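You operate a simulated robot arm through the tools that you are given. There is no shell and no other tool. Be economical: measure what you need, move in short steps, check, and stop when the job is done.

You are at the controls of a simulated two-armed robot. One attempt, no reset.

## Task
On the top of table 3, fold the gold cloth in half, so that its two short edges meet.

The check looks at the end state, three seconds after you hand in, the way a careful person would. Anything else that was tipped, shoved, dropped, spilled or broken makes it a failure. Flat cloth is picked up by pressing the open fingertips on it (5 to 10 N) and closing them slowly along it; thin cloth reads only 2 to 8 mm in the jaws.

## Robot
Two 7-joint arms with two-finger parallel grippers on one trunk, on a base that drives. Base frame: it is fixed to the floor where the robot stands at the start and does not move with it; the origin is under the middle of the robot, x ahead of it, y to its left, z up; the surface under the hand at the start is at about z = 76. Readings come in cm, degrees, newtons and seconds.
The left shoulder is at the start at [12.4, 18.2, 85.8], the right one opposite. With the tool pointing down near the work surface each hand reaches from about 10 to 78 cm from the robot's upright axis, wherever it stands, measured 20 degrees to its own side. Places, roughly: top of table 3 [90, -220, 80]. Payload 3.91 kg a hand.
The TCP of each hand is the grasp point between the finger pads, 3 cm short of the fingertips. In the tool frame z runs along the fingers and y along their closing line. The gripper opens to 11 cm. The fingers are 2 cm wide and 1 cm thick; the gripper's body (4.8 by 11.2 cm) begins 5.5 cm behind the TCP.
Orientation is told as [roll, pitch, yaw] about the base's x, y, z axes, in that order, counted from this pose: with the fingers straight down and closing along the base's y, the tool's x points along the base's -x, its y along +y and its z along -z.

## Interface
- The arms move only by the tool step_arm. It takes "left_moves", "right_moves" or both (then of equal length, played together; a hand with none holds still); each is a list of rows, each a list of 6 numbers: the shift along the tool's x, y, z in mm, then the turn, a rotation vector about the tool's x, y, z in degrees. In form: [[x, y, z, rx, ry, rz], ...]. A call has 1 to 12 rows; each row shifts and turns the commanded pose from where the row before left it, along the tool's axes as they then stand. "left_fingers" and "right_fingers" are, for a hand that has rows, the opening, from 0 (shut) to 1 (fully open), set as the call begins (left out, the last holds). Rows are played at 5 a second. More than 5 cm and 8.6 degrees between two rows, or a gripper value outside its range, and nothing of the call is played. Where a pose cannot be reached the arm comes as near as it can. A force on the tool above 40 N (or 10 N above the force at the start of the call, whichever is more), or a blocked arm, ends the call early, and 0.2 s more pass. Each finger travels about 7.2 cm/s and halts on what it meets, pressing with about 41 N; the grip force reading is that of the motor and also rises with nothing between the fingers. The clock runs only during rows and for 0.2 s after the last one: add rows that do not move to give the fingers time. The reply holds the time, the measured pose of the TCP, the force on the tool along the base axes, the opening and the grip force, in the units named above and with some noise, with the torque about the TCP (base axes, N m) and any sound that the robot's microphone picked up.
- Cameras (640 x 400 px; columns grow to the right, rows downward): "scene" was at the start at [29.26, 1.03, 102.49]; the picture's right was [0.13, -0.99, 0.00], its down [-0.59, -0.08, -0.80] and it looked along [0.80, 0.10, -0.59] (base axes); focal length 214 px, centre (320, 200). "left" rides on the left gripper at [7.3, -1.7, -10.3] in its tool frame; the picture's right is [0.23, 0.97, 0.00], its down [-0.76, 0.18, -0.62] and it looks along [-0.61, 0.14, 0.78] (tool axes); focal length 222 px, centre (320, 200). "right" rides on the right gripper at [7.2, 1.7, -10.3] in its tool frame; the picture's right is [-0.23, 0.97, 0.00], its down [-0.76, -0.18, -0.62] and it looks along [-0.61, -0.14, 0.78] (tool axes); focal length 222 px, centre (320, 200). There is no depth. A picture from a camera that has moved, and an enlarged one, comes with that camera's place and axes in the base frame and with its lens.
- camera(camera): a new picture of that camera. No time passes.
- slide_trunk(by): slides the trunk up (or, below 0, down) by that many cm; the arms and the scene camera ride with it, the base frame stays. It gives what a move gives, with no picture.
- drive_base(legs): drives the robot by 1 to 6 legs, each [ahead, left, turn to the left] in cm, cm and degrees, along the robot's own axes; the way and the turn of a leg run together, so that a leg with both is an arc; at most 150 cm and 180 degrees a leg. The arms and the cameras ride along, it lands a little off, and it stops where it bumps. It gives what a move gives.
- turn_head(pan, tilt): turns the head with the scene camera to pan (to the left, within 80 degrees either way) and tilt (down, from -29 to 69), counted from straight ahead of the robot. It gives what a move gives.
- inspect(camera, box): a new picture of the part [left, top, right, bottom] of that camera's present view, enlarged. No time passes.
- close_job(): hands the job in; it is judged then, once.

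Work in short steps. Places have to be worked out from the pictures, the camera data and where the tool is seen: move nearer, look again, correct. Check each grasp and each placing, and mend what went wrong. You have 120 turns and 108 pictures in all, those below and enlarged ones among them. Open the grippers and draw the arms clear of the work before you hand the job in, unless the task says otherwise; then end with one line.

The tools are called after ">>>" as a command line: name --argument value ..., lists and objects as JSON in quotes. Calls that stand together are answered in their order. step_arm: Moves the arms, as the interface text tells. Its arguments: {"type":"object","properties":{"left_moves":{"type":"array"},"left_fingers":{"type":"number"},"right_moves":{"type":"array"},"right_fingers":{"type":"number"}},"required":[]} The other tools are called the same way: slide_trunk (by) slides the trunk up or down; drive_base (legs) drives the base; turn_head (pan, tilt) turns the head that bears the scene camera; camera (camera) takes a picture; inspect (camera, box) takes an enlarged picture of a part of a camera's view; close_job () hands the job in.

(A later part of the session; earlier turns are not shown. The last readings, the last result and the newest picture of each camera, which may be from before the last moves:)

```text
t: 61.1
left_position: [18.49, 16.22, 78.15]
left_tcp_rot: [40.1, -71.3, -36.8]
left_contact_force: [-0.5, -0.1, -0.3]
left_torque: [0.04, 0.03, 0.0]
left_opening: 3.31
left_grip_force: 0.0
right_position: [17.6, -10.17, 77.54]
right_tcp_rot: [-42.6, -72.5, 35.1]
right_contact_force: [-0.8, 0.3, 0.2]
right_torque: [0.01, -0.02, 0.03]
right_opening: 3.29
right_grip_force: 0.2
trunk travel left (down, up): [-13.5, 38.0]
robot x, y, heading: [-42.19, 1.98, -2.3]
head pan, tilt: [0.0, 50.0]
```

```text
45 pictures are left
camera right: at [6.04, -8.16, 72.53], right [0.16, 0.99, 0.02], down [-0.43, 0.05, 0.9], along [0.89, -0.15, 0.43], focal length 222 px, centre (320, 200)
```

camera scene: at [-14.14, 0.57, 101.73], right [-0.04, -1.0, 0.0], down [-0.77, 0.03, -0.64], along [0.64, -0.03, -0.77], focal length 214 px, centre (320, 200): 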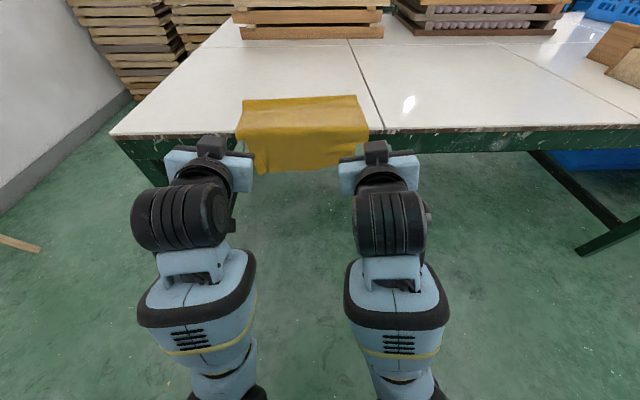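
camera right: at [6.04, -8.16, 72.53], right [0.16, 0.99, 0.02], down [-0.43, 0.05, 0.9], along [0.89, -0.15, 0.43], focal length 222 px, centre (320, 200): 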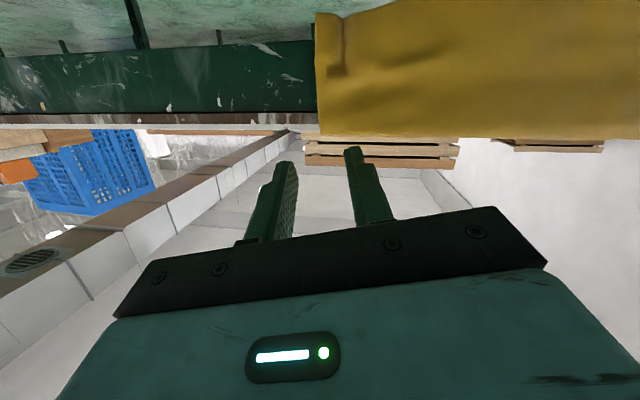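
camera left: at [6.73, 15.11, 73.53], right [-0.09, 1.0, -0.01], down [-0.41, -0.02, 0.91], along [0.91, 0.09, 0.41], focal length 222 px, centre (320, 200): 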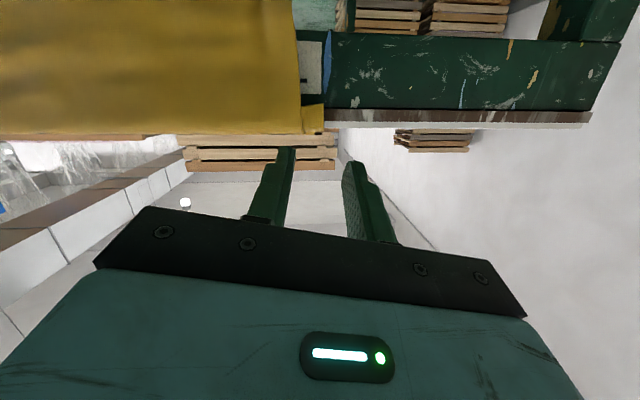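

The folded stack slid ~10 cm: the fold is at x≈40, the lower layer's edge at x≈28, and the longer upper layer hangs ~10 cm down in front; nothing else is disturbed. I'll recover: first lift the hands clear, back off and restore the vertical, elbow-up arm posture.

>>> slide_trunk --by 15

>>> drive_base --legs '[[-8, 0, 0]]'

>>> step_arm --left_moves '[[-8.4, 3, 18.4, 0, 7.5, -1.3], [-10.8, 3, 17.1, 0, 7.5, -1.3], [-12.9, 3, 15.6, 0, 7.5, -1.3], [-14.8, 3, 13.8, 0, 7.5, -1.3], [-16.5, 3, 11.7, 0, 7.5, -1.3], [-17.9, 3, 9.5, 0, 7.5, -1.3], [-19, 3, 7.1, 0, 7.5, -1.3], [-19.7, 3, 4.5, 0, 7.5, -1.3], [-20.1, 3, 1.9, 0, 7.5, -1.3], [-20.2, 3, -0.7, 0, 6.5, -1.3], [0, 0, 0, 0, 0, 0]]' --right_moves '[[-8.4, -3, 18.4, 0, 7.5, 1.3], [-10.8, -3, 17.1, 0, 7.5, 1.3], [-12.9, -3, 15.6, 0, 7.5, 1.3], [-14.8, -3, 13.8, 0, 7.5, 1.3], [-16.5, -3, 11.7, 0, 7.5, 1.3], [-17.9, -3, 9.5, 0, 7.5, 1.3], [-19, -3, 7.1, 0, 7.5, 1.3], [-19.7, -3, 4.5, 0, 7.5, 1.3], [-20.1, -3, 1.9, 0, 7.5, 1.3], [-20.2, -3, -0.7, 0, 6.5, 1.3], [0, 0, 0, 0, 0, 0]]'

>>> camera --camera "scene"

```text
t: 62.9
left_position: [18.69, 17.08, 93.86]
left_tcp_rot: [44.6, -71.3, -40.1]
left_contact_force: [1.0, -0.1, -0.3]
left_torque: [-0.03, 0.01, -0.03]
left_opening: 3.31
left_grip_force: 0.1
right_position: [18.15, -13.15, 92.57]
right_tcp_rot: [-56.8, -69.9, 46.2]
right_contact_force: [-0.7, -1.5, 0.6]
right_torque: [0.02, 0.04, -0.01]
right_opening: 3.29
right_grip_force: 0.1
trunk travel left (down, up): [-28.5, 23.0]
robot x, y, heading: [-41.9, 1.57, -2.5]
head pan, tilt: [0.0, 50.0]
```

```text
t: 63.9
left_position: [10.68, 17.28, 93.57]
left_tcp_rot: [44.4, -71.1, -40.0]
left_contact_force: [-0.1, -0.2, -0.1]
left_torque: [0.0, 0.02, -0.01]
left_opening: 3.28
left_grip_force: 0.0
right_position: [10.13, -12.72, 92.15]
right_tcp_rot: [-56.5, -69.6, 46.1]
right_contact_force: [0.0, -0.1, 0.6]
right_torque: [-0.01, 0.01, -0.01]
right_opening: 3.3
right_grip_force: 0.1
trunk travel left (down, up): [-28.5, 23.0]
robot x, y, heading: [-50.05, 1.94, -1.9]
head pan, tilt: [0.0, 50.0]
```

```text
t: 66.3
left_position: [22.66, 22.22, 96.37]
left_tcp_rot: [5.4, -3.4, 11.8]
left_contact_force: [0.2, -0.2, 0.2]
left_torque: [0.04, 0.04, 0.0]
left_opening: 3.27
left_grip_force: 0.1
left hand out of reach, approached as far as the arm can: row 9, 10
right_position: [22.89, -17.79, 96.12]
right_tcp_rot: [-9.2, -12.6, -14.7]
right_contact_force: [0.1, -0.1, -0.3]
right_torque: [-0.02, -0.04, 0.01]
right_opening: 3.3
right_grip_force: 0.0
right hand out of reach, approached as far as the arm can: row 9, 10
trunk travel left (down, up): [-28.5, 23.0]
robot x, y, heading: [-49.57, 2.27, -2.4]
head pan, tilt: [0.0, 50.0]
```

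```text
44 pictures are left
camera scene: at [-27.46, 1.06, 118.39], right [-0.04, -1.0, 0.0], down [-0.77, 0.03, -0.64], along [0.64, -0.02, -0.77], focal length 214 px, centre (320, 200)
```

scene: 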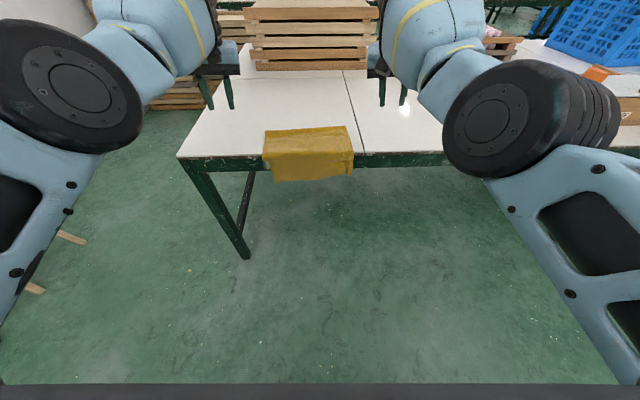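

Arms are restored with elbows up. I straighten the tool orientations and drive in to base x≈-17, heading 0, hands at z≈96 above everything.

>>> step_arm --left_moves '[[0, 0, 0, 2.7, 1.7, 5.9], [0, 0, 0, 2.7, 1.7, 5.9], [0, 0, 0, 0, 0, 0]]' --right_moves '[[0, 0, 0, -3, 4.2, -4.9], [0, 0, 0, -3, 4.2, -4.9], [0, 0, 0, -3, 4.2, -4.9]]'

>>> drive_base --legs '[[33, -1, 2.4]]'

>>> camera --camera "scene"

```text
t: 67.1
left_position: [21.86, 21.83, 96.22]
left_tcp_rot: [0.3, 0.6, 0.0]
left_contact_force: [0.8, -0.3, -0.6]
left_torque: [0.03, -0.01, 0.02]
left_opening: 3.3
left_grip_force: 0.0
left hand out of reach, approached as far as the arm can: row 1, 2
right_position: [19.68, -17.76, 95.78]
right_tcp_rot: [-1.4, 1.3, -1.1]
right_contact_force: [0.1, -0.3, 0.7]
right_torque: [0.0, -0.01, -0.01]
right_opening: 3.31
right_grip_force: 0.1
right hand out of reach, approached as far as the arm can: row 1, 2, 3
trunk travel left (down, up): [-28.5, 23.0]
robot x, y, heading: [-49.75, 2.07, -2.4]
head pan, tilt: [0.0, 50.0]
```

```text
t: 69.3
left_position: [54.16, 23.45, 96.21]
left_tcp_rot: [0.2, 0.6, 2.7]
left_contact_force: [0.1, 0.5, -0.7]
left_torque: [0.02, 0.0, 0.02]
left_opening: 3.27
left_grip_force: 0.1
right_position: [53.8, -16.36, 95.77]
right_tcp_rot: [-1.5, 1.2, 1.4]
right_contact_force: [0.3, 1.1, -0.3]
right_torque: [0.01, 0.01, -0.01]
right_opening: 3.31
right_grip_force: 0.0
trunk travel left (down, up): [-28.5, 23.0]
robot x, y, heading: [-16.8, 0.22, 0.2]
head pan, tilt: [0.0, 50.0]
```

```text
43 pictures are left
camera scene: at [5.77, 0.47, 118.38], right [0.0, -1.0, 0.0], down [-0.77, 0.0, -0.64], along [0.64, 0.0, -0.77], focal length 214 px, centre (320, 200)
```

scene: 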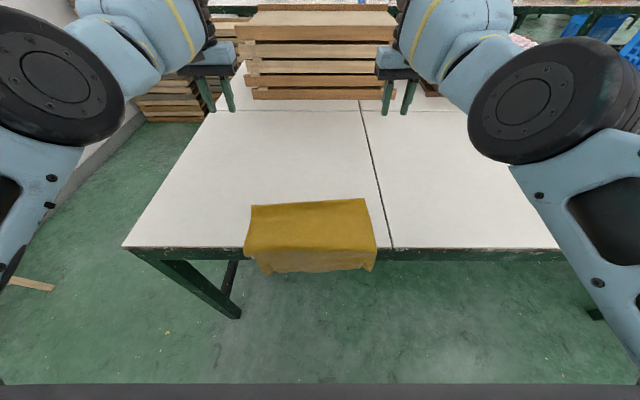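

Fold corners are at about (38.6, 17.6) and (40.9, -11.0). I lower the trunk 12 cm and bring the vertical hands above the fold ends, to pinch the stack there and drag it onto the table.

>>> slide_trunk --by -12

>>> step_arm --left_moves '[[28.4, -13.6, 0, 0, 0, 0], [28.4, -13.6, 0, 0, 0, 0], [28.4, -13.6, 0, 0, 0, 0], [28.4, -13.6, 0, 0, 0, 0], [28.4, -13.6, 0, 0, 0, 0], [28.4, -13.6, 0, 0, 0, 0], [0, 0, 0, 0, 0, 2.7], [0, 0, 0, 0, 0, 0]]' --right_moves '[[23.3, 14.5, 0, 0, 0, 0], [23.3, 14.5, 0, 0, 0, 0], [23.3, 14.5, 0, 0, 0, 0], [23.3, 14.5, 0, 0, 0, 0], [23.3, 14.5, 0, 0, 0, 0], [23.3, 14.5, 0, 0, 0, 0], [0, 0, 0, -1.5, -1.2, 1.4], [0, 0, 0, 0, 0, 0]]'

>>> camera --camera "left"

>>> camera --camera "right"

```text
t: 70.6
left_position: [55.6, 23.42, 79.04]
left_tcp_rot: [0.2, 5.8, 2.5]
left_contact_force: [-5.4, -2.5, 7.6]
left_torque: [-0.24, 0.16, -0.14]
left_opening: 3.42
left_grip_force: 1.2
right_position: [53.47, -21.0, 79.18]
right_tcp_rot: [-2.3, 6.1, -2.8]
right_contact_force: [-7.6, 4.6, 10.7]
right_torque: [0.44, 0.16, 0.23]
right_opening: 3.52
right_grip_force: 2.1
trunk travel left (down, up): [-16.8, 34.6]
robot x, y, heading: [-16.83, 0.49, 0.2]
head pan, tilt: [0.0, 50.0]
stopped: the force on the tool passed its limit at 43 N (the readings are from after the stop); the commanded pose is now the measured one
```

```text
t: 70.9
left_position: [55.6, 23.24, 79.12]
left_tcp_rot: [0.5, 5.7, 2.7]
left_contact_force: [-2.0, 2.4, 4.9]
left_torque: [0.01, 0.0, -0.08]
left_opening: 3.15
left_grip_force: 0.2
left hand out of reach, approached as far as the arm can: row 1
right_position: [53.54, -22.11, 79.24]
right_tcp_rot: [-2.0, 5.5, -3.9]
right_contact_force: [-3.4, 5.7, 14.8]
right_torque: [0.58, 0.01, 0.11]
right_opening: 3.59
right_grip_force: 3.3
right hand out of reach, approached as far as the arm can: row 1
trunk travel left (down, up): [-16.8, 34.6]
robot x, y, heading: [-16.61, 0.98, 0.4]
head pan, tilt: [0.0, 50.0]
stopped in row 1 (right hand): the force on the tool passed its limit at 67 N (the readings are from after the stop); the commanded pose is now the measured one
```

```text
42 pictures are left
camera left: at [49.56, 21.21, 90.09], right [-0.27, 0.96, 0.03], down [0.81, 0.21, 0.55], along [0.52, 0.17, -0.84], focal length 222 px, centre (320, 200)
```

left: 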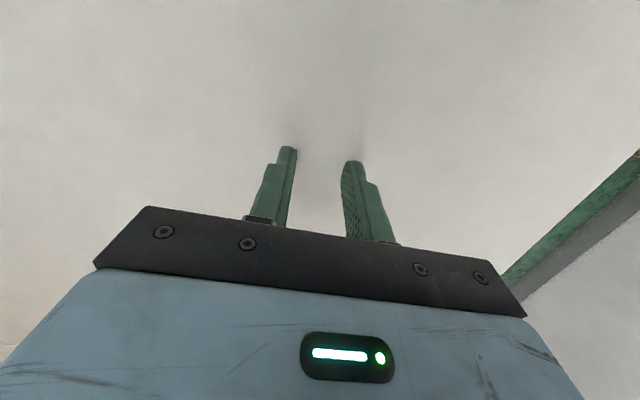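

```text
41 pictures are left
camera right: at [47.47, -19.52, 89.98], right [0.29, 0.96, -0.06], down [0.81, -0.21, 0.55], along [0.52, -0.21, -0.83], focal length 222 px, centre (320, 200)
```

right: 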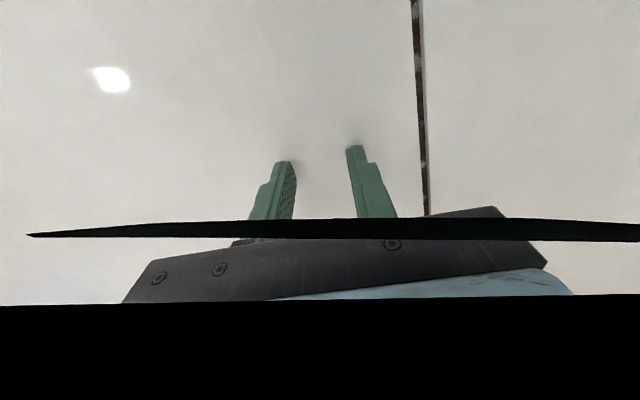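

The hands came down onto the bare table (their commanded pose had been beyond reach). Nothing was hit; I raise the trunk 6 cm and look at the state.

>>> slide_trunk --by 6

>>> step_arm --left_moves '[[10, 0, -10, 0, -2, 0], [20, -10, -5, 0, -2, 0], [0, 0, 0, 0, 0, 0]]' --right_moves '[[10, 0, -10, 0, -2, 0], [20, 10, -5, 0, -2, 0], [0, 0, 0, 0, 0, 0]]'

>>> camera --camera "scene"

```text
t: 71.9
left_position: [55.07, 23.15, 87.95]
left_tcp_rot: [0.3, 3.1, 2.7]
left_contact_force: [0.0, 0.1, 0.1]
left_torque: [0.0, 0.0, -0.01]
left_opening: 3.31
left_grip_force: 0.0
right_position: [53.61, -21.74, 84.74]
right_tcp_rot: [-2.0, 5.7, -3.8]
right_contact_force: [0.0, 0.5, -0.7]
right_torque: [0.03, 0.01, 0.0]
right_opening: 3.31
right_grip_force: 0.2
trunk travel left (down, up): [-22.8, 28.6]
robot x, y, heading: [-17.08, 0.66, 0.6]
head pan, tilt: [0.0, 50.0]
```

```text
t: 72.9
left_position: [52.72, 24.03, 89.92]
left_tcp_rot: [0.2, -0.9, 4.5]
left_contact_force: [0.1, 0.1, -0.8]
left_torque: [-0.02, -0.01, -0.01]
left_opening: 3.31
left_grip_force: 0.0
left hand out of reach, approached as far as the arm can: row 1
right_position: [51.68, -24.42, 86.74]
right_tcp_rot: [-2.2, 1.3, -7.2]
right_contact_force: [-0.5, -1.0, 0.8]
right_torque: [0.01, -0.02, 0.0]
right_opening: 3.3
right_grip_force: 0.0
right hand out of reach, approached as far as the arm can: row 2
trunk travel left (down, up): [-22.8, 28.6]
robot x, y, heading: [-16.66, 0.38, 0.6]
head pan, tilt: [0.0, 50.0]
stopped in row 3 (right hand): the arm was blocked; the commanded pose is now the measured one
```

```text
40 pictures are left
camera scene: at [7.44, 0.57, 112.56], right [0.01, -1.0, 0.0], down [-0.77, 0.0, -0.64], along [0.64, 0.0, -0.77], focal length 214 px, centre (320, 200)
```

scene: 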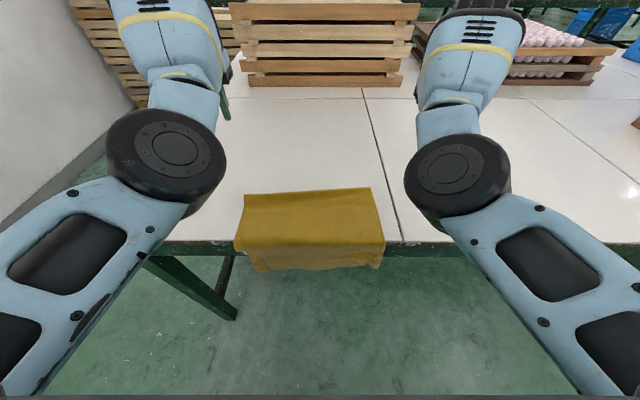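

The elbows are still swivelled inward, which limits the wrists. I swing both hands wide outward and up, to bring the elbows out as at the start.

>>> step_arm --left_moves '[[15, 25, -15, 0, 0, 0], [15, 25, -15, 0, 0, 0], [15, 30, -15, 0, 0, 0], [15, 30, -15, 0, 0, 0], [15, 30, -10, 0, 0, 0], [15, 30, -10, 0, 0, 0], [15, 30, 0, 0, 0, 0], [15, 30, 0, 0, 0, 0], [0, 0, 0, 0, 0, 0]]' --right_moves '[[15, -25, -15, 0, 0, 0], [15, -25, -15, 0, 0, 0], [15, -30, -15, 0, 0, 0], [15, -30, -15, 0, 0, 0], [15, -30, -10, 0, 0, 0], [15, -30, -10, 0, 0, 0], [15, -30, 0, 0, 0, 0], [15, -30, 0, 0, 0, 0], [0, 0, 0, 0, 0, 0]]'

>>> camera --camera "scene"

```text
t: 73.8
left_position: [45.53, 35.19, 86.4]
left_tcp_rot: [1.5, 8.4, 7.2]
left_contact_force: [0.5, 0.0, 0.1]
left_torque: [-0.01, 0.02, -0.04]
left_opening: 3.29
left_grip_force: 0.2
right_position: [44.64, -35.33, 88.18]
right_tcp_rot: [-3.4, 5.7, -10.2]
right_contact_force: [0.1, 0.1, -0.4]
right_torque: [0.0, 0.01, 0.02]
right_opening: 3.33
right_grip_force: 0.2
trunk travel left (down, up): [-22.8, 28.6]
robot x, y, heading: [-17.19, 0.59, 0.5]
head pan, tilt: [0.0, 50.0]
stopped in row 4 (left hand): the arm was blocked; the commanded pose is now the measured one
```

```text
39 pictures are left
camera scene: at [7.43, 0.57, 112.56], right [0.01, -1.0, 0.0], down [-0.77, 0.0, -0.64], along [0.64, 0.0, -0.77], focal length 214 px, centre (320, 200)
```

scene: 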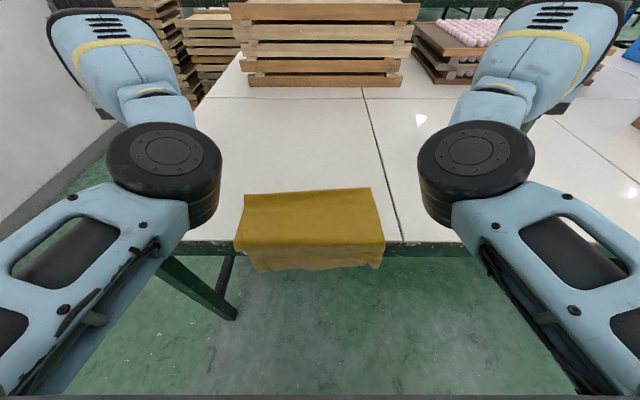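

Swinging outward is blocked. I back away from the table to free space and retrace: tilt the hands forward with elbows low, then pull in close to the body so the elbows go outward.

>>> drive_base --legs '[[-38, 0, 0]]'

>>> step_arm --left_moves '[[0, -20, 0, 0, -7.5, 0], [0, -20, 0, 0, -7.5, 0], [0, -20, 0, 0, -7.5, 0], [0, -20, 0, 0, -7.5, 0], [0, -20, 0, 0, -7.5, 0], [0, -20, 0, 0, -7.5, 0], [0, -20, 0, 0, -7.5, 0], [0, -20, 0, 0, -7.5, 0], [0, -20, 0, 0, -7.5, 0], [0, -20, 0, 0, -7.5, 0], [0, 0, 0, 0, 0, 0]]' --right_moves '[[0, 20, 0, 0, -7.5, 0], [0, 20, 0, 0, -7.5, 0], [0, 20, 0, 0, -7.5, 0], [0, 20, 0, 0, -7.5, 0], [0, 20, 0, 0, -7.5, 0], [0, 20, 0, 0, -7.5, 0], [0, 20, 0, 0, -7.5, 0], [0, 20, 0, 0, -7.5, 0], [0, 20, 0, 0, -7.5, 0], [0, 20, 0, 0, -7.5, 0], [0, 0, 0, 0, 0, 0]]'

>>> camera --camera "scene"

```text
t: 76.2
left_position: [7.82, 34.82, 86.45]
left_tcp_rot: [1.5, 8.2, 7.2]
left_contact_force: [-0.3, -0.2, -0.1]
left_torque: [-0.01, 0.0, 0.01]
left_opening: 3.32
left_grip_force: 0.0
right_position: [7.07, -35.54, 88.24]
right_tcp_rot: [-3.4, 5.6, -10.2]
right_contact_force: [0.2, -0.4, -0.2]
right_torque: [0.02, 0.03, 0.02]
right_opening: 3.29
right_grip_force: 0.0
trunk travel left (down, up): [-22.8, 28.6]
robot x, y, heading: [-54.26, 0.34, 0.2]
head pan, tilt: [0.0, 50.0]
```

```text
t: 78.8
left_position: [12.09, 18.43, 86.14]
left_tcp_rot: [11.0, -67.8, -1.0]
left_contact_force: [0.3, -0.2, 0.2]
left_torque: [-0.01, 0.01, -0.04]
left_opening: 3.29
left_grip_force: 0.2
left hand out of reach, approached as far as the arm can: row 2, 3
right_position: [11.37, -18.85, 87.47]
right_tcp_rot: [-17.6, -70.2, 4.6]
right_contact_force: [0.0, 0.5, -0.2]
right_torque: [0.04, 0.02, 0.01]
right_opening: 3.32
right_grip_force: 0.1
right hand out of reach, approached as far as the arm can: row 2
trunk travel left (down, up): [-22.8, 28.6]
robot x, y, heading: [-54.65, 0.47, 0.5]
head pan, tilt: [0.0, 50.0]
stopped in row 11 (left hand): the arm was blocked; the commanded pose is now the measured one
```

```text
38 pictures are left
camera scene: at [-30.17, 0.33, 112.56], right [0.01, -1.0, 0.0], down [-0.77, 0.0, -0.64], along [0.64, 0.0, -0.77], focal length 214 px, centre (320, 200)
```

scene: 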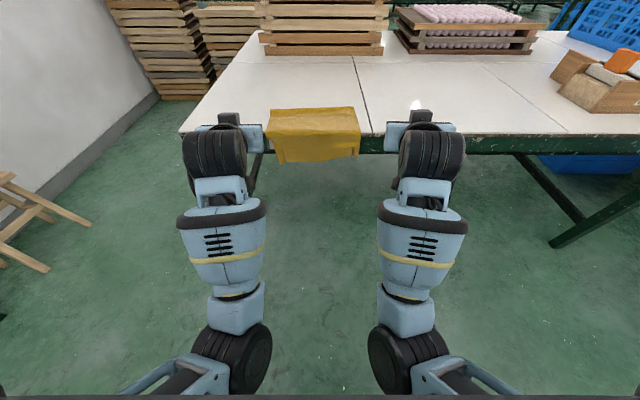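

Elbows are low-centre again. I pull the hands toward the body while yawing the fingers inward, so that the elbows go outward.

>>> step_arm --left_moves '[[0, 5, -35, 7, 0, 0], [0, 5, -35, 7, 0, 0], [0, 5, -35, 7, 0, 0], [0, 5, -35, 7, 0, 0], [0, 5, -30, 7, 0, 0], [0, 5, -30, 7, 0, 0], [0, 0, 0, 0, 0, 0]]' --right_moves '[[0, -5, -35, -7, 0, 0], [0, -5, -35, -7, 0, 0], [0, -5, -35, -7, 0, 0], [0, -5, -35, -7, 0, 0], [0, -5, -30, -7, 0, 0], [0, -5, -30, -7, 0, 0], [0, 0, 0, 0, 0, 0]]'

>>> camera --camera "scene"

```text
t: 80.4
left_position: [-5.66, 23.56, 93.45]
left_tcp_rot: [-31.7, -67.7, -0.5]
left_contact_force: [-0.2, -0.1, 0.7]
left_torque: [0.03, 0.01, -0.04]
left_opening: 3.32
left_grip_force: 0.0
right_position: [-4.95, -23.18, 94.36]
right_tcp_rot: [25.1, -70.1, 3.9]
right_contact_force: [0.0, -0.3, -0.7]
right_torque: [-0.01, 0.01, 0.0]
right_opening: 3.29
right_grip_force: 0.0
right hand out of reach, approached as far as the arm can: row 5, 6
trunk travel left (down, up): [-22.8, 28.6]
robot x, y, heading: [-53.87, 0.21, 0.5]
head pan, tilt: [0.0, 50.0]
```

```text
37 pictures are left
camera scene: at [-30.16, 0.36, 112.56], right [0.01, -1.0, 0.0], down [-0.77, 0.0, -0.64], along [0.64, 0.0, -0.77], focal length 214 px, centre (320, 200)
```

scene: 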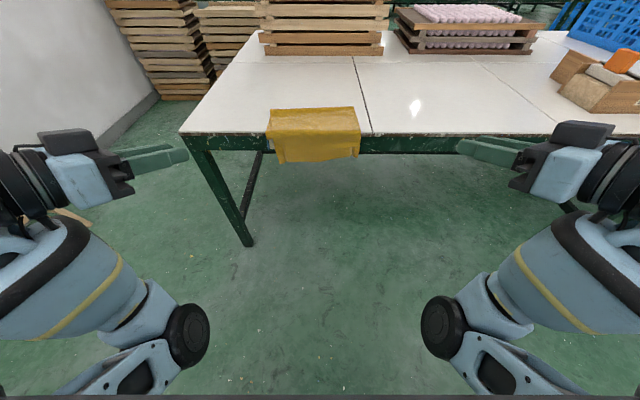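

The wrong way: elbows stayed inside. I reverse the yaw, fingers outward and hands toward the midline, so that the elbows must go out.

>>> step_arm --left_moves '[[0, -5, 10, -7, 0, 0], [0, -5, 10, -7, 0, 0], [0, -5, 10, -7, 0, 0], [0, -5, 10, -7, 0, 0], [0, -5, 10, -7, 0, 0], [0, -5, 10, -7, 0, 0], [0, -15, 0, -7, 0, 0], [0, -15, 0, -7, 0, 0], [0, -15, 0, -7, 0, 0], [0, -15, 0, -7, 0, 0], [0, 0, 0, -7, 0, 0], [0, 0, 0, 0, 0, 0]]' --right_moves '[[0, 5, 10, 7, 0, 0], [0, 5, 10, 7, 0, 0], [0, 5, 10, 7, 0, 0], [0, 5, 10, 7, 0, 0], [0, 5, 10, 7, 0, 0], [0, 5, 10, 7, 0, 0], [0, 15, 0, 7, 0, 0], [0, 15, 0, 7, 0, 0], [0, 15, 0, 7, 0, 0], [0, 15, 0, 7, 0, 0], [0, 0, 0, 7, 0, 0], [0, 0, 0, 0, 0, 0]]'

>>> camera --camera "scene"

```text
t: 83.2
left_position: [2.81, 17.93, 90.02]
left_tcp_rot: [39.8, -66.4, 9.5]
left_contact_force: [-0.1, 0.4, 0.8]
left_torque: [0.0, 0.01, -0.02]
left_opening: 3.3
left_grip_force: 0.2
left hand out of reach, approached as far as the arm can: row 1, 2
right_position: [4.12, -18.43, 90.83]
right_tcp_rot: [-44.6, -68.7, -8.0]
right_contact_force: [0.3, 0.5, -0.4]
right_torque: [0.0, -0.03, -0.02]
right_opening: 3.29
right_grip_force: 0.0
right hand out of reach, approached as far as the arm can: row 1, 2
trunk travel left (down, up): [-22.8, 28.6]
robot x, y, heading: [-54.54, 0.27, 0.2]
head pan, tilt: [0.0, 50.0]
stopped in row 12 (left hand): the arm was blocked; the commanded pose is now the measured one
```

```text
36 pictures are left
camera scene: at [-30.17, 0.33, 112.56], right [0.01, -1.0, 0.0], down [-0.77, 0.0, -0.64], along [0.64, 0.0, -0.77], focal length 214 px, centre (320, 200)
```

scene: 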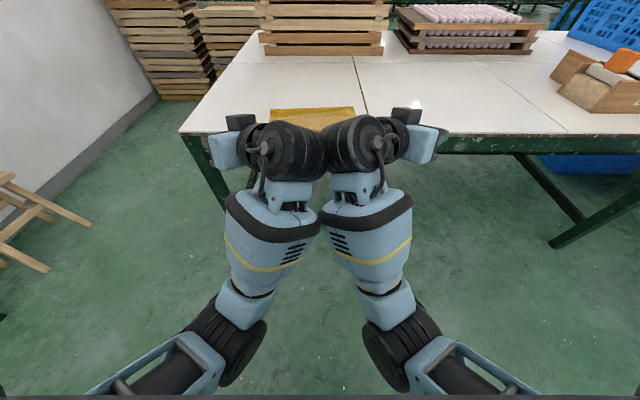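

Now the elbows move outward (wrists just touch). From here I separate slightly and untilt.

>>> step_arm --left_moves '[[0, 15, 0, 0, 4, 0], [0, 15, 0, 0, 7, 0], [0, 10, 0, 0, 7, 0], [-5, 5, 0, 0, 7, 0], [-5, 5, 0, 0, 7, 0], [-5, 5, 0, 0, 7, 0], [-5, 5, 0, 0, 7, 0], [0, 0, 0, 0, 0, 0]]' --right_moves '[[0, -15, 0, 0, 4, 0], [0, -15, 0, 0, 7, 0], [0, -10, 0, 0, 7, 0], [-5, -5, 0, 0, 7, 0], [-5, -5, 0, 0, 7, 0], [-5, -5, 0, 0, 7, 0], [-5, -5, 0, 0, 7, 0], [0, 0, 0, 0, 0, 0]]'

>>> camera --camera "scene"

```text
t: 85.0
left_position: [6.16, 31.44, 87.4]
left_tcp_rot: [17.6, -24.9, 40.6]
left_contact_force: [-0.4, 0.9, 0.2]
left_torque: [-0.02, 0.0, 0.01]
left_opening: 3.29
left_grip_force: 0.1
left hand out of reach, approached as far as the arm can: row 4, 5, 6, 7
right_position: [5.85, -30.91, 89.68]
right_tcp_rot: [-18.0, -28.0, -43.3]
right_contact_force: [0.2, 0.0, 0.9]
right_torque: [-0.01, -0.01, -0.01]
right_opening: 3.3
right_grip_force: 0.1
right hand out of reach, approached as far as the arm can: row 4, 5, 6, 7
trunk travel left (down, up): [-22.8, 28.6]
robot x, y, heading: [-54.25, 0.35, 0.4]
head pan, tilt: [0.0, 50.0]
```

```text
35 pictures are left
camera scene: at [-30.19, 0.33, 112.56], right [0.01, -1.0, 0.0], down [-0.77, 0.0, -0.64], along [0.64, 0.0, -0.77], focal length 214 px, centre (320, 200)
```

scene: 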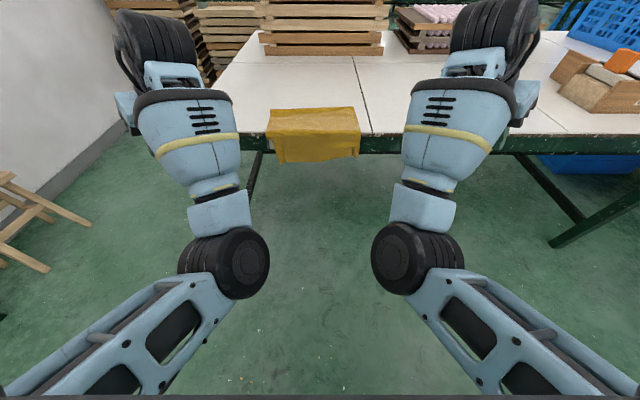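

Untilting with forearms sloping upward drives the elbows inward again. Instead I tilt back, raise the trunk 25 cm and lower the hands relative to it, so the forearms slope downward before untilting.

>>> step_arm --left_moves '[[5, -8, 0, 0, -7, 0], [5, -8, 0, 0, -7, 0], [5, -8, 0, 0, -7, 0], [5, -10, 0, 0, -7, 0], [0, -12, 0, 0, -7, 0], [0, -12, 0, 0, -7, 0], [0, -12, 0, 0, -7, 0], [0, 0, 0, 0, 0, 0]]' --right_moves '[[5, 8, 0, 0, -7, 0], [5, 8, 0, 0, -7, 0], [5, 8, 0, 0, -7, 0], [5, 10, 0, 0, -7, 0], [0, 12, 0, 0, -7, 0], [0, 12, 0, 0, -7, 0], [0, 12, 0, 0, -7, 0], [0, 0, 0, 0, 0, 0]]'

>>> slide_trunk --by 25

>>> step_arm --left_moves '[[38, 0, 12, 0, 0, 0], [38, 0, 12, 0, 0, 0], [38, 0, 12, 0, 0, 0], [38, 0, 12, 0, 0, 0], [38, 0, 12, 0, 0, 0], [38, 0, 12, 0, 0, 0], [0, 0, 0, 0, 0, 0]]' --right_moves '[[38, 0, 12, 0, 0, 0], [38, 0, 12, 0, 0, 0], [38, 0, 12, 0, 0, 0], [38, 0, 12, 0, 0, 0], [38, 0, 12, 0, 0, 0], [38, 0, 12, 0, 0, 0], [0, 0, 0, 0, 0, 0]]'

>>> camera --camera "scene"

```text
t: 86.8
left_position: [9.74, 24.71, 84.84]
left_tcp_rot: [45.4, -68.7, 3.5]
left_contact_force: [-0.1, -0.6, -0.3]
left_torque: [0.01, 0.02, -0.05]
left_opening: 3.33
left_grip_force: 0.0
right_position: [9.88, -24.3, 87.02]
right_tcp_rot: [-50.7, -70.7, -1.4]
right_contact_force: [-0.2, 0.3, -0.2]
right_torque: [-0.01, 0.02, -0.01]
right_opening: 3.3
right_grip_force: 0.1
trunk travel left (down, up): [-22.8, 28.6]
robot x, y, heading: [-54.26, 0.12, 0.6]
head pan, tilt: [0.0, 50.0]
```

```text
t: 89.4
left_position: [10.1, 26.97, 111.09]
left_tcp_rot: [48.5, -69.9, 2.5]
left_contact_force: [-1.0, -0.2, 0.0]
left_torque: [0.01, 0.01, 0.0]
left_opening: 3.28
left_grip_force: 0.0
right_position: [10.02, -25.5, 112.61]
right_tcp_rot: [-52.6, -71.5, -0.5]
right_contact_force: [-0.2, 0.6, -0.6]
right_torque: [0.01, -0.01, -0.05]
right_opening: 3.3
right_grip_force: 0.1
trunk travel left (down, up): [-47.8, 3.6]
robot x, y, heading: [-54.02, 0.38, 0.5]
head pan, tilt: [0.0, 50.0]
```

```text
t: 91.0
left_position: [5.89, 29.38, 86.68]
left_tcp_rot: [44.5, -68.6, 4.2]
left_contact_force: [-0.2, -0.2, -0.7]
left_torque: [0.0, -0.02, 0.01]
left_opening: 3.3
left_grip_force: 0.0
right_position: [6.54, -29.94, 88.85]
right_tcp_rot: [-50.9, -70.8, -1.3]
right_contact_force: [-0.5, 1.0, 0.4]
right_torque: [0.02, 0.03, -0.01]
right_opening: 3.3
right_grip_force: 0.1
trunk travel left (down, up): [-47.8, 3.6]
robot x, y, heading: [-54.3, -0.05, 0.4]
head pan, tilt: [0.0, 50.0]
```

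```text
34 pictures are left
camera scene: at [-41.08, 0.27, 139.94], right [0.01, -1.0, 0.0], down [-0.77, 0.0, -0.64], along [0.64, 0.0, -0.77], focal length 214 px, centre (320, 200)
```

scene: 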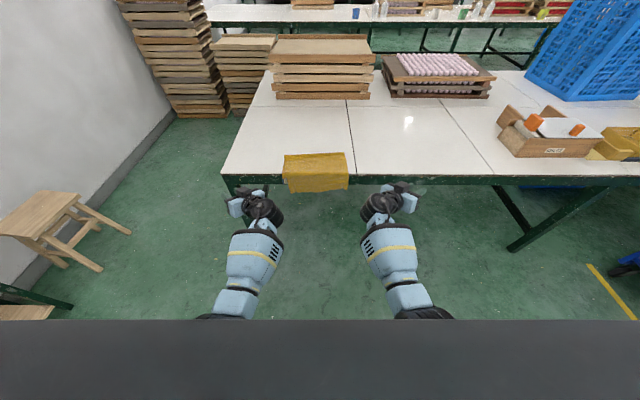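

Forearms now come from outside-low toward the hands. I untilt to vertical here.

>>> step_arm --left_moves '[[0, 0, 0, 0, 7.5, 0], [0, 0, 0, 0, 7.5, 0], [0, 0, 0, 0, 7.5, 0], [0, 0, 0, 0, 7.5, 0], [0, 0, 0, 0, 7.5, 0], [0, 0, 0, 0, 7.5, 0], [0, 0, 0, 0, 7.5, 0], [0, 0, 0, 0, 7.5, 0], [0, 0, 0, 0, 6, 0], [0, 0, 0, 0, 0, 0]]' --right_moves '[[0, 0, 0, 0, 7.5, 0], [0, 0, 0, 0, 7.5, 0], [0, 0, 0, 0, 7.5, 0], [0, 0, 0, 0, 7.5, 0], [0, 0, 0, 0, 7.5, 0], [0, 0, 0, 0, 7.5, 0], [0, 0, 0, 0, 7.5, 0], [0, 0, 0, 0, 7.5, 0], [0, 0, 0, 0, 6, 0], [0, 0, 0, 0, 0, 0]]'

>>> camera --camera "scene"

```text
t: 93.2
left_position: [5.84, 29.44, 86.73]
left_tcp_rot: [15.0, -8.1, 44.7]
left_contact_force: [0.3, -0.2, 0.2]
left_torque: [0.01, -0.02, -0.04]
left_opening: 3.31
left_grip_force: 0.0
right_position: [6.52, -29.79, 89.06]
right_tcp_rot: [-15.0, -11.0, -47.7]
right_contact_force: [-0.2, -0.6, 0.3]
right_torque: [0.02, 0.02, -0.02]
right_opening: 3.29
right_grip_force: 0.0
trunk travel left (down, up): [-47.8, 3.6]
robot x, y, heading: [-54.48, 0.01, 0.5]
head pan, tilt: [0.0, 50.0]
```

```text
33 pictures are left
camera scene: at [-41.08, 0.27, 139.93], right [0.01, -1.0, 0.0], down [-0.77, 0.0, -0.64], along [0.64, 0.0, -0.77], focal length 214 px, centre (320, 200)
```

scene: 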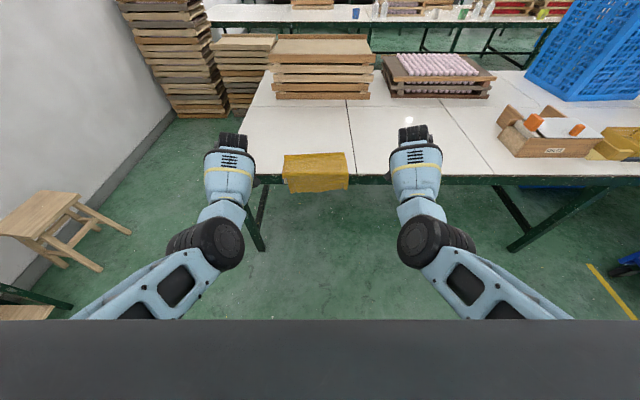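

With the trunk high the vertical posture is reachable without limits. I now turn the hands so the fingers close along x (left yaw +90, right yaw -90).

>>> step_arm --left_moves '[[0, 0, 0, 0, 0, -7.5], [0, 0, 0, 0, 0, -7.5], [0, 0, 0, 0, 0, -7.5], [0, 0, 0, 0, 0, -7.5], [0, 0, 0, 0, 0, -7.5], [0, 0, 0, 0, 0, -7.5], [0, 0, 0, 0, 0, 0]]' --right_moves '[[0, 0, 0, 0, 0, 7.5], [0, 0, 0, 0, 0, 7.5], [0, 0, 0, 0, 0, 7.5], [0, 0, 0, 0, 0, 7.5], [0, 0, 0, 0, 0, 7.5], [0, 0, 0, 0, 0, 5], [0, 0, 0, 0, 0, 0]]'

>>> camera --camera "left"

>>> camera --camera "right"

```text
t: 94.8
left_position: [5.89, 29.36, 86.67]
left_tcp_rot: [4.8, -16.4, 90.3]
left_contact_force: [0.0, -0.6, 0.3]
left_torque: [0.02, -0.05, -0.01]
left_opening: 3.33
left_grip_force: 0.0
right_position: [6.79, -29.84, 89.08]
right_tcp_rot: [-3.4, -18.5, -91.0]
right_contact_force: [0.4, 0.1, -0.7]
right_torque: [-0.02, -0.01, 0.04]
right_opening: 3.28
right_grip_force: 0.1
trunk travel left (down, up): [-47.8, 3.6]
robot x, y, heading: [-54.24, 0.36, 0.3]
head pan, tilt: [0.0, 50.0]
```

```text
32 pictures are left
camera left: at [8.49, 19.6, 94.46], right [-0.97, -0.24, 0.01], down [-0.13, 0.55, 0.82], along [-0.21, 0.8, -0.57], focal length 222 px, centre (320, 200)
```

left: 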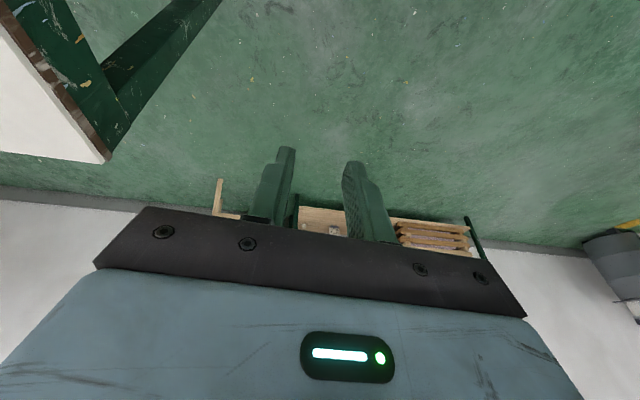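

```text
31 pictures are left
camera right: at [9.25, -19.76, 96.3], right [0.97, -0.25, 0.02], down [-0.15, -0.52, 0.84], along [-0.2, -0.82, -0.54], focal length 222 px, centre (320, 200)
```

right: 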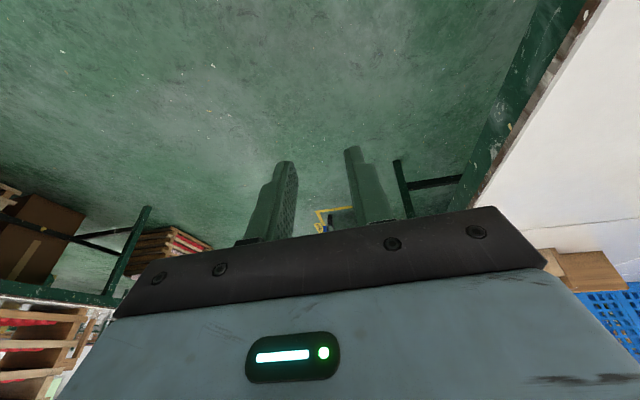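

I level the fingers exactly vertical, then drive in 40 cm with hands at z≈87, clear of the table.

>>> step_arm --left_moves '[[0, 0, 0, 4.8, 0, 0], [0, 0, -10, 0, 8.2, 0], [0, 0, -10, 0, 8.2, 0], [0, 0, 0, 0, 0, 0]]' --right_moves '[[0, 0, 0, -3.4, 6, 0], [0, 0, 0, 0, 6.2, 0], [0, 0, 0, 0, 6.2, 0], [0, 0, 0, 0, 0, 0]]'

>>> drive_base --legs '[[40, 0, -0.4]]'

>>> camera --camera "scene"

```text
t: 95.8
left_position: [5.82, 29.12, 88.81]
left_tcp_rot: [0.0, 0.1, 90.1]
left_contact_force: [0.6, -0.1, 0.0]
left_torque: [-0.01, -0.02, -0.04]
left_opening: 3.31
left_grip_force: 0.0
right_position: [6.62, -29.76, 89.0]
right_tcp_rot: [0.0, 0.1, -91.2]
right_contact_force: [-0.3, 0.6, -0.3]
right_torque: [-0.01, 0.04, 0.02]
right_opening: 3.3
right_grip_force: 0.0
trunk travel left (down, up): [-47.8, 3.6]
robot x, y, heading: [-54.81, 0.37, 0.5]
head pan, tilt: [0.0, 50.0]
```

```text
t: 98.3
left_position: [45.62, 28.65, 88.67]
left_tcp_rot: [0.1, 0.0, 89.7]
left_contact_force: [-0.4, -0.4, -0.7]
left_torque: [-0.04, 0.03, 0.03]
left_opening: 3.28
left_grip_force: 0.0
right_position: [46.11, -30.16, 88.83]
right_tcp_rot: [0.0, 0.0, -91.5]
right_contact_force: [-0.2, 0.8, -0.5]
right_torque: [0.0, -0.01, 0.02]
right_opening: 3.3
right_grip_force: 0.0
trunk travel left (down, up): [-47.8, 3.6]
robot x, y, heading: [-14.8, 0.33, -0.1]
head pan, tilt: [0.0, 50.0]
```

```text
30 pictures are left
camera scene: at [-1.41, 0.26, 139.93], right [0.0, -1.0, 0.0], down [-0.77, 0.0, -0.64], along [0.64, 0.0, -0.77], focal length 214 px, centre (320, 200)
```

scene: 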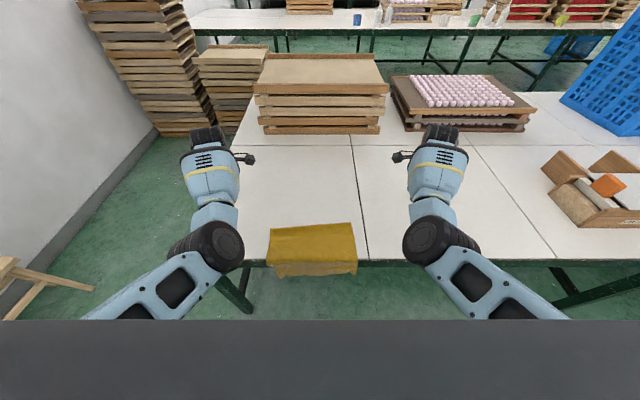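

Fold corners: (37.7, 17.1) and (40.6, -10.7). I bring both hands over the fold ends (sides kept apart so the camera pods don't meet), tips 2 cm above.

>>> step_arm --left_moves '[[27.3, 19.4, 14, 0, 0, 0], [27.3, 19.4, 14, 0, 0, 0], [27.3, 19.4, 14, 0, 0, 0], [27.3, 19.4, 14, 0, 0, 0], [27.3, 19.4, 14, 0, 0, 0], [0, 0, 0, 0, 0, 0]]' --right_moves '[[42.5, -16.9, 14, 0, 0, 0], [42.5, -16.9, 14, 0, 0, 0], [42.5, -16.9, 14, 0, 0, 0], [42.5, -16.9, 14, 0, 0, 0], [42.5, -16.9, 14, 0, 0, 0], [0, 0, 0, 0, 0, 0]]'

>>> camera --camera "left"

>>> camera --camera "right"

```text
t: 99.9
left_position: [37.37, 22.17, 82.25]
left_tcp_rot: [-1.6, -5.6, 93.7]
left_contact_force: [0.2, -0.4, 0.4]
left_torque: [0.03, 0.01, -0.01]
left_opening: 3.26
left_grip_force: 0.0
right_position: [40.01, -15.21, 82.06]
right_tcp_rot: [1.7, -4.5, -95.6]
right_contact_force: [-0.8, 0.1, -0.4]
right_torque: [-0.06, -0.03, 0.02]
right_opening: 3.31
right_grip_force: 0.1
trunk travel left (down, up): [-47.8, 3.6]
robot x, y, heading: [-14.68, 0.35, -0.1]
head pan, tilt: [0.0, 50.0]
stopped in row 6 (left hand): the arm was blocked; the commanded pose is now the measured one
```

```text
29 pictures are left
camera left: at [39.28, 14.02, 91.91], right [-0.96, -0.28, -0.05], down [-0.24, 0.68, 0.69], along [-0.16, 0.67, -0.72], focal length 222 px, centre (320, 200)
```

left: 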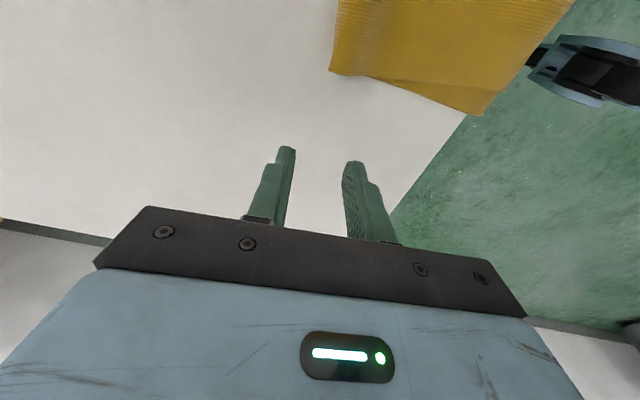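

```text
28 pictures are left
camera right: at [42.28, -7.38, 91.71], right [0.95, -0.32, 0.05], down [-0.26, -0.69, 0.68], along [-0.18, -0.65, -0.74], focal length 222 px, centre (320, 200)
```

right: 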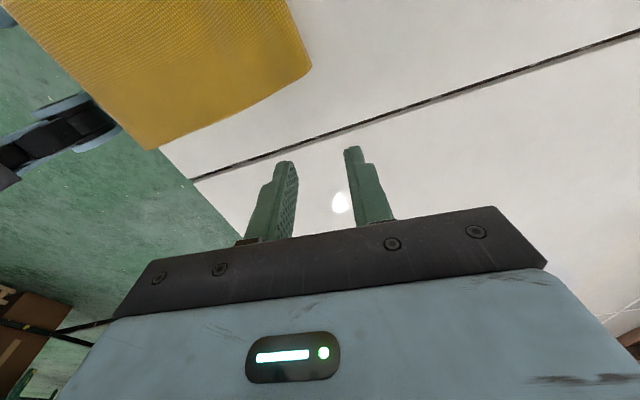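

The inward elbows meet each other here, so closing in is blocked. I separate, rise and turn both hands the other way round (through yaw 0 toward the opposite 90°), which should swing the elbows outward.

>>> step_arm --left_moves '[[-15, 0, -15, 0, 0, 8.5], [-15, 0, -15, 0, 0, 8.5], [-15, 0, -15, 0, 0, 8.5], [-10, 0, 0, 0, 0, 8.5], [0, 0, 0, 0, 0, 8.5], [0, 0, 0, 0, 0, 8.5], [0, 0, 0, 0, 0, 8.5], [0, 0, 0, 0, 0, 8.5], [0, 0, 0, 0, 0, 8.5], [0, 0, 0, 0, 0, 8.5], [0, 0, 0, 0, 0, 8.5], [0, 0, 0, 0, 0, 8.5]]' --right_moves '[[-15, 0, -15, 0, 0, -8.5], [-15, 0, -15, 0, 0, -8.5], [-15, 0, -15, 0, 0, -8.5], [-10, 0, 0, 0, 0, -8.5], [0, 0, 0, 0, 0, -8.5], [0, 0, 0, 0, 0, -8.5], [0, 0, 0, 0, 0, -8.5], [0, 0, 0, 0, 0, -8.5], [0, 0, 0, 0, 0, -8.5], [0, 0, 0, 0, 0, -8.5], [0, 0, 0, 0, 0, -8.5], [0, 0, 0, 0, 0, -8.5]]'

>>> step_arm --left_moves '[[0, 0, 0, 0, 0, 8.5], [0, 0, 0, 0, 0, 8.5], [0, 0, 0, 0, 0, 8.5], [0, 0, 0, 0, 0, 8.5], [0, 0, 0, 0, 0, 8.5], [0, 0, 0, 0, 0, 8.5], [0, 0, 0, 0, 0, 8.5], [0, 0, 0, 0, 0, 0]]' --right_moves '[[0, 0, 0, 0, 0, -8.5], [0, 0, 0, 0, 0, -8.5], [0, 0, 0, 0, 0, -8.5], [0, 0, 0, 0, 0, -8.5], [0, 0, 0, 0, 0, -8.5], [0, 0, 0, 0, 0, -8.5], [0, 0, 0, 0, 0, -8.5], [0, 0, 0, 0, 0, 0]]'

>>> camera --camera "scene"

```text
t: 102.5
left_position: [38.01, 26.77, 87.3]
left_tcp_rot: [5.6, -0.4, -8.9]
left_contact_force: [0.3, 0.3, -0.1]
left_torque: [-0.04, -0.03, 0.02]
left_opening: 3.29
left_grip_force: 0.1
right_position: [40.44, -20.06, 86.83]
right_tcp_rot: [-4.5, -0.6, 6.9]
right_contact_force: [0.1, 0.9, -0.3]
right_torque: [-0.01, 0.01, -0.04]
right_opening: 3.3
right_grip_force: 0.0
trunk travel left (down, up): [-47.8, 3.6]
robot x, y, heading: [-14.86, 0.24, 0.1]
head pan, tilt: [0.0, 50.0]
```

```text
t: 104.3
left_position: [38.06, 26.8, 87.37]
left_tcp_rot: [3.3, 4.6, -68.2]
left_contact_force: [0.7, 0.2, 0.7]
left_torque: [0.0, -0.01, 0.0]
left_opening: 3.31
left_grip_force: 0.0
right_position: [40.42, -20.06, 86.83]
right_tcp_rot: [-2.9, 3.5, 66.1]
right_contact_force: [0.0, 0.1, -0.3]
right_torque: [-0.03, -0.01, 0.0]
right_opening: 3.28
right_grip_force: 0.1
trunk travel left (down, up): [-47.8, 3.6]
robot x, y, heading: [-14.74, 0.64, -0.2]
head pan, tilt: [0.0, 50.0]
```

```text
27 pictures are left
camera scene: at [-1.44, 0.25, 139.93], right [0.0, -1.0, 0.0], down [-0.77, 0.0, -0.64], along [0.64, 0.0, -0.77], focal length 214 px, centre (320, 200)
```

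scene: 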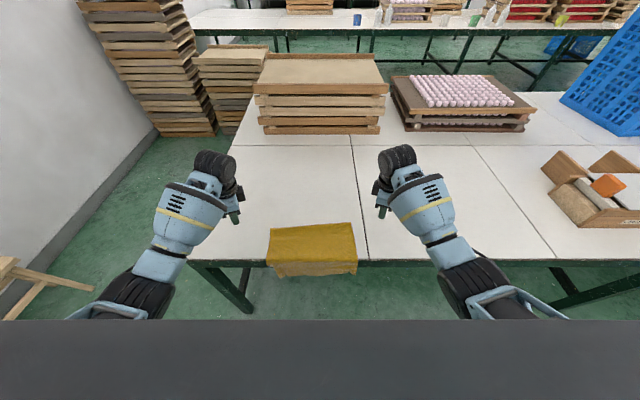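

The elbows are now outward. I finish the turn to ±90°, level, and move over the fold ends.

>>> step_arm --left_moves '[[0, 0, 0, 1.1, -1.5, 7.3], [0, 0, 0, 1.1, -1.5, 7.3], [0, 0, 0, 1.1, -1.5, 7.2], [-29.5, -5.4, 15, 0, 0, 0], [-29.5, -5.4, 15, 0, 0, 0], [-29.5, -5.4, 15, 0, 0, 0], [-29.5, -5.4, 13, 0, 0, 0], [0, 0, 0, 0, 0, 0]]' --right_moves '[[0, 0, 0, -1, -1.2, -8], [0, 0, 0, -1, -1.2, -8], [0, 0, 0, -1, -1.1, -7.9], [-28.4, 5.5, 15, 0, 0, 0], [-28.4, 5.5, 15, 0, 0, 0], [-28.4, 5.5, 15, 0, 0, 0], [-28.4, 5.5, 13, 0, 0, 0], [0, 0, 0, 0, 0, 0]]'

>>> camera --camera "left"

>>> camera --camera "right"

```text
t: 106.1
left_position: [35.69, 14.94, 81.41]
left_tcp_rot: [-1.0, 0.5, -90.0]
left_contact_force: [0.0, -0.6, 0.3]
left_torque: [0.01, 0.01, -0.01]
left_opening: 3.3
left_grip_force: 0.1
right_position: [38.01, -8.66, 81.13]
right_tcp_rot: [0.9, 0.5, 90.0]
right_contact_force: [-0.2, -0.2, 0.4]
right_torque: [0.04, 0.0, 0.01]
right_opening: 3.29
right_grip_force: 0.1
trunk travel left (down, up): [-47.8, 3.6]
robot x, y, heading: [-14.42, 0.54, -0.1]
head pan, tilt: [0.0, 50.0]
```

```text
26 pictures are left
camera left: at [34.15, 22.09, 91.79], right [0.97, 0.23, -0.02], down [0.19, -0.77, 0.61], along [0.13, -0.6, -0.79], focal length 222 px, centre (320, 200)
```

left: 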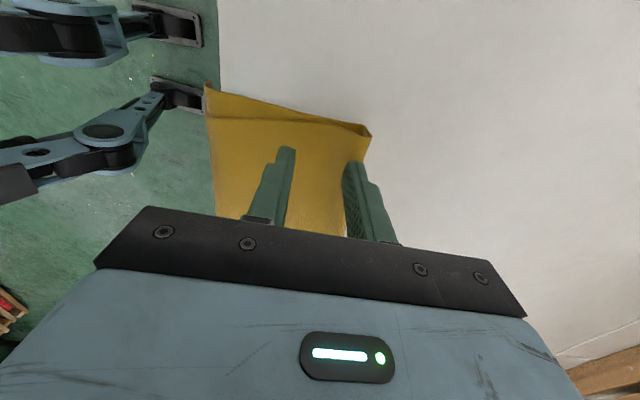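

```text
25 pictures are left
camera right: at [36.73, -15.81, 91.39], right [-0.97, 0.23, 0.01], down [0.19, 0.77, 0.62], along [0.13, 0.6, -0.79], focal length 222 px, centre (320, 200)
```

right: 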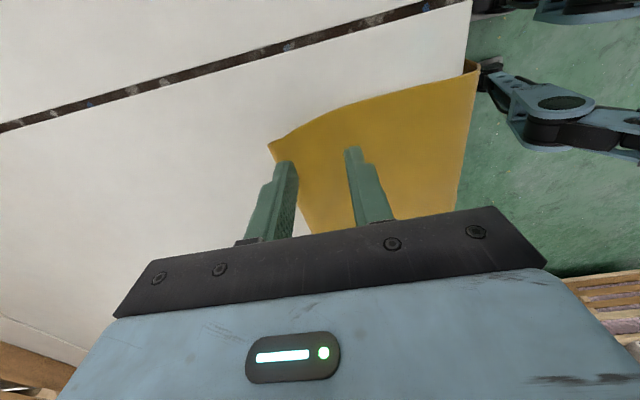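

Good posture, fingers straddle the stack just inside the fold. I descend to contact.

>>> step_arm --left_moves '[[0, -3, 15, 0, 0, 0], [0, 0, 4, 0, 0, 0], [0, 0, 2, 0, 0, 0], [0, 0, 1, 0, 0, 0], [0, 0, 0, 0, 0, 0]]' --right_moves '[[0, 0, 13, 0, 0, 0], [0, 0, 3, 0, 0, 0], [0, 0, 2, 0, 0, 0], [0, 0, 1, 0, 0, 0], [0, 0, 0, 0, 0, 0]]'

```text
t: 107.3
left_position: [35.37, 14.98, 79.43]
left_tcp_rot: [-1.0, 0.4, -90.1]
left_contact_force: [-0.2, -0.2, 2.1]
left_torque: [0.01, -0.02, 0.02]
left_opening: 3.3
left_grip_force: 0.1
right_position: [38.1, -8.75, 79.23]
right_tcp_rot: [0.8, 0.4, 90.1]
right_contact_force: [0.8, -0.4, 4.1]
right_torque: [-0.03, -0.1, 0.0]
right_opening: 3.3
right_grip_force: 0.2
trunk travel left (down, up): [-47.8, 3.6]
robot x, y, heading: [-14.97, 0.63, -0.1]
head pan, tilt: [0.0, 50.0]
```

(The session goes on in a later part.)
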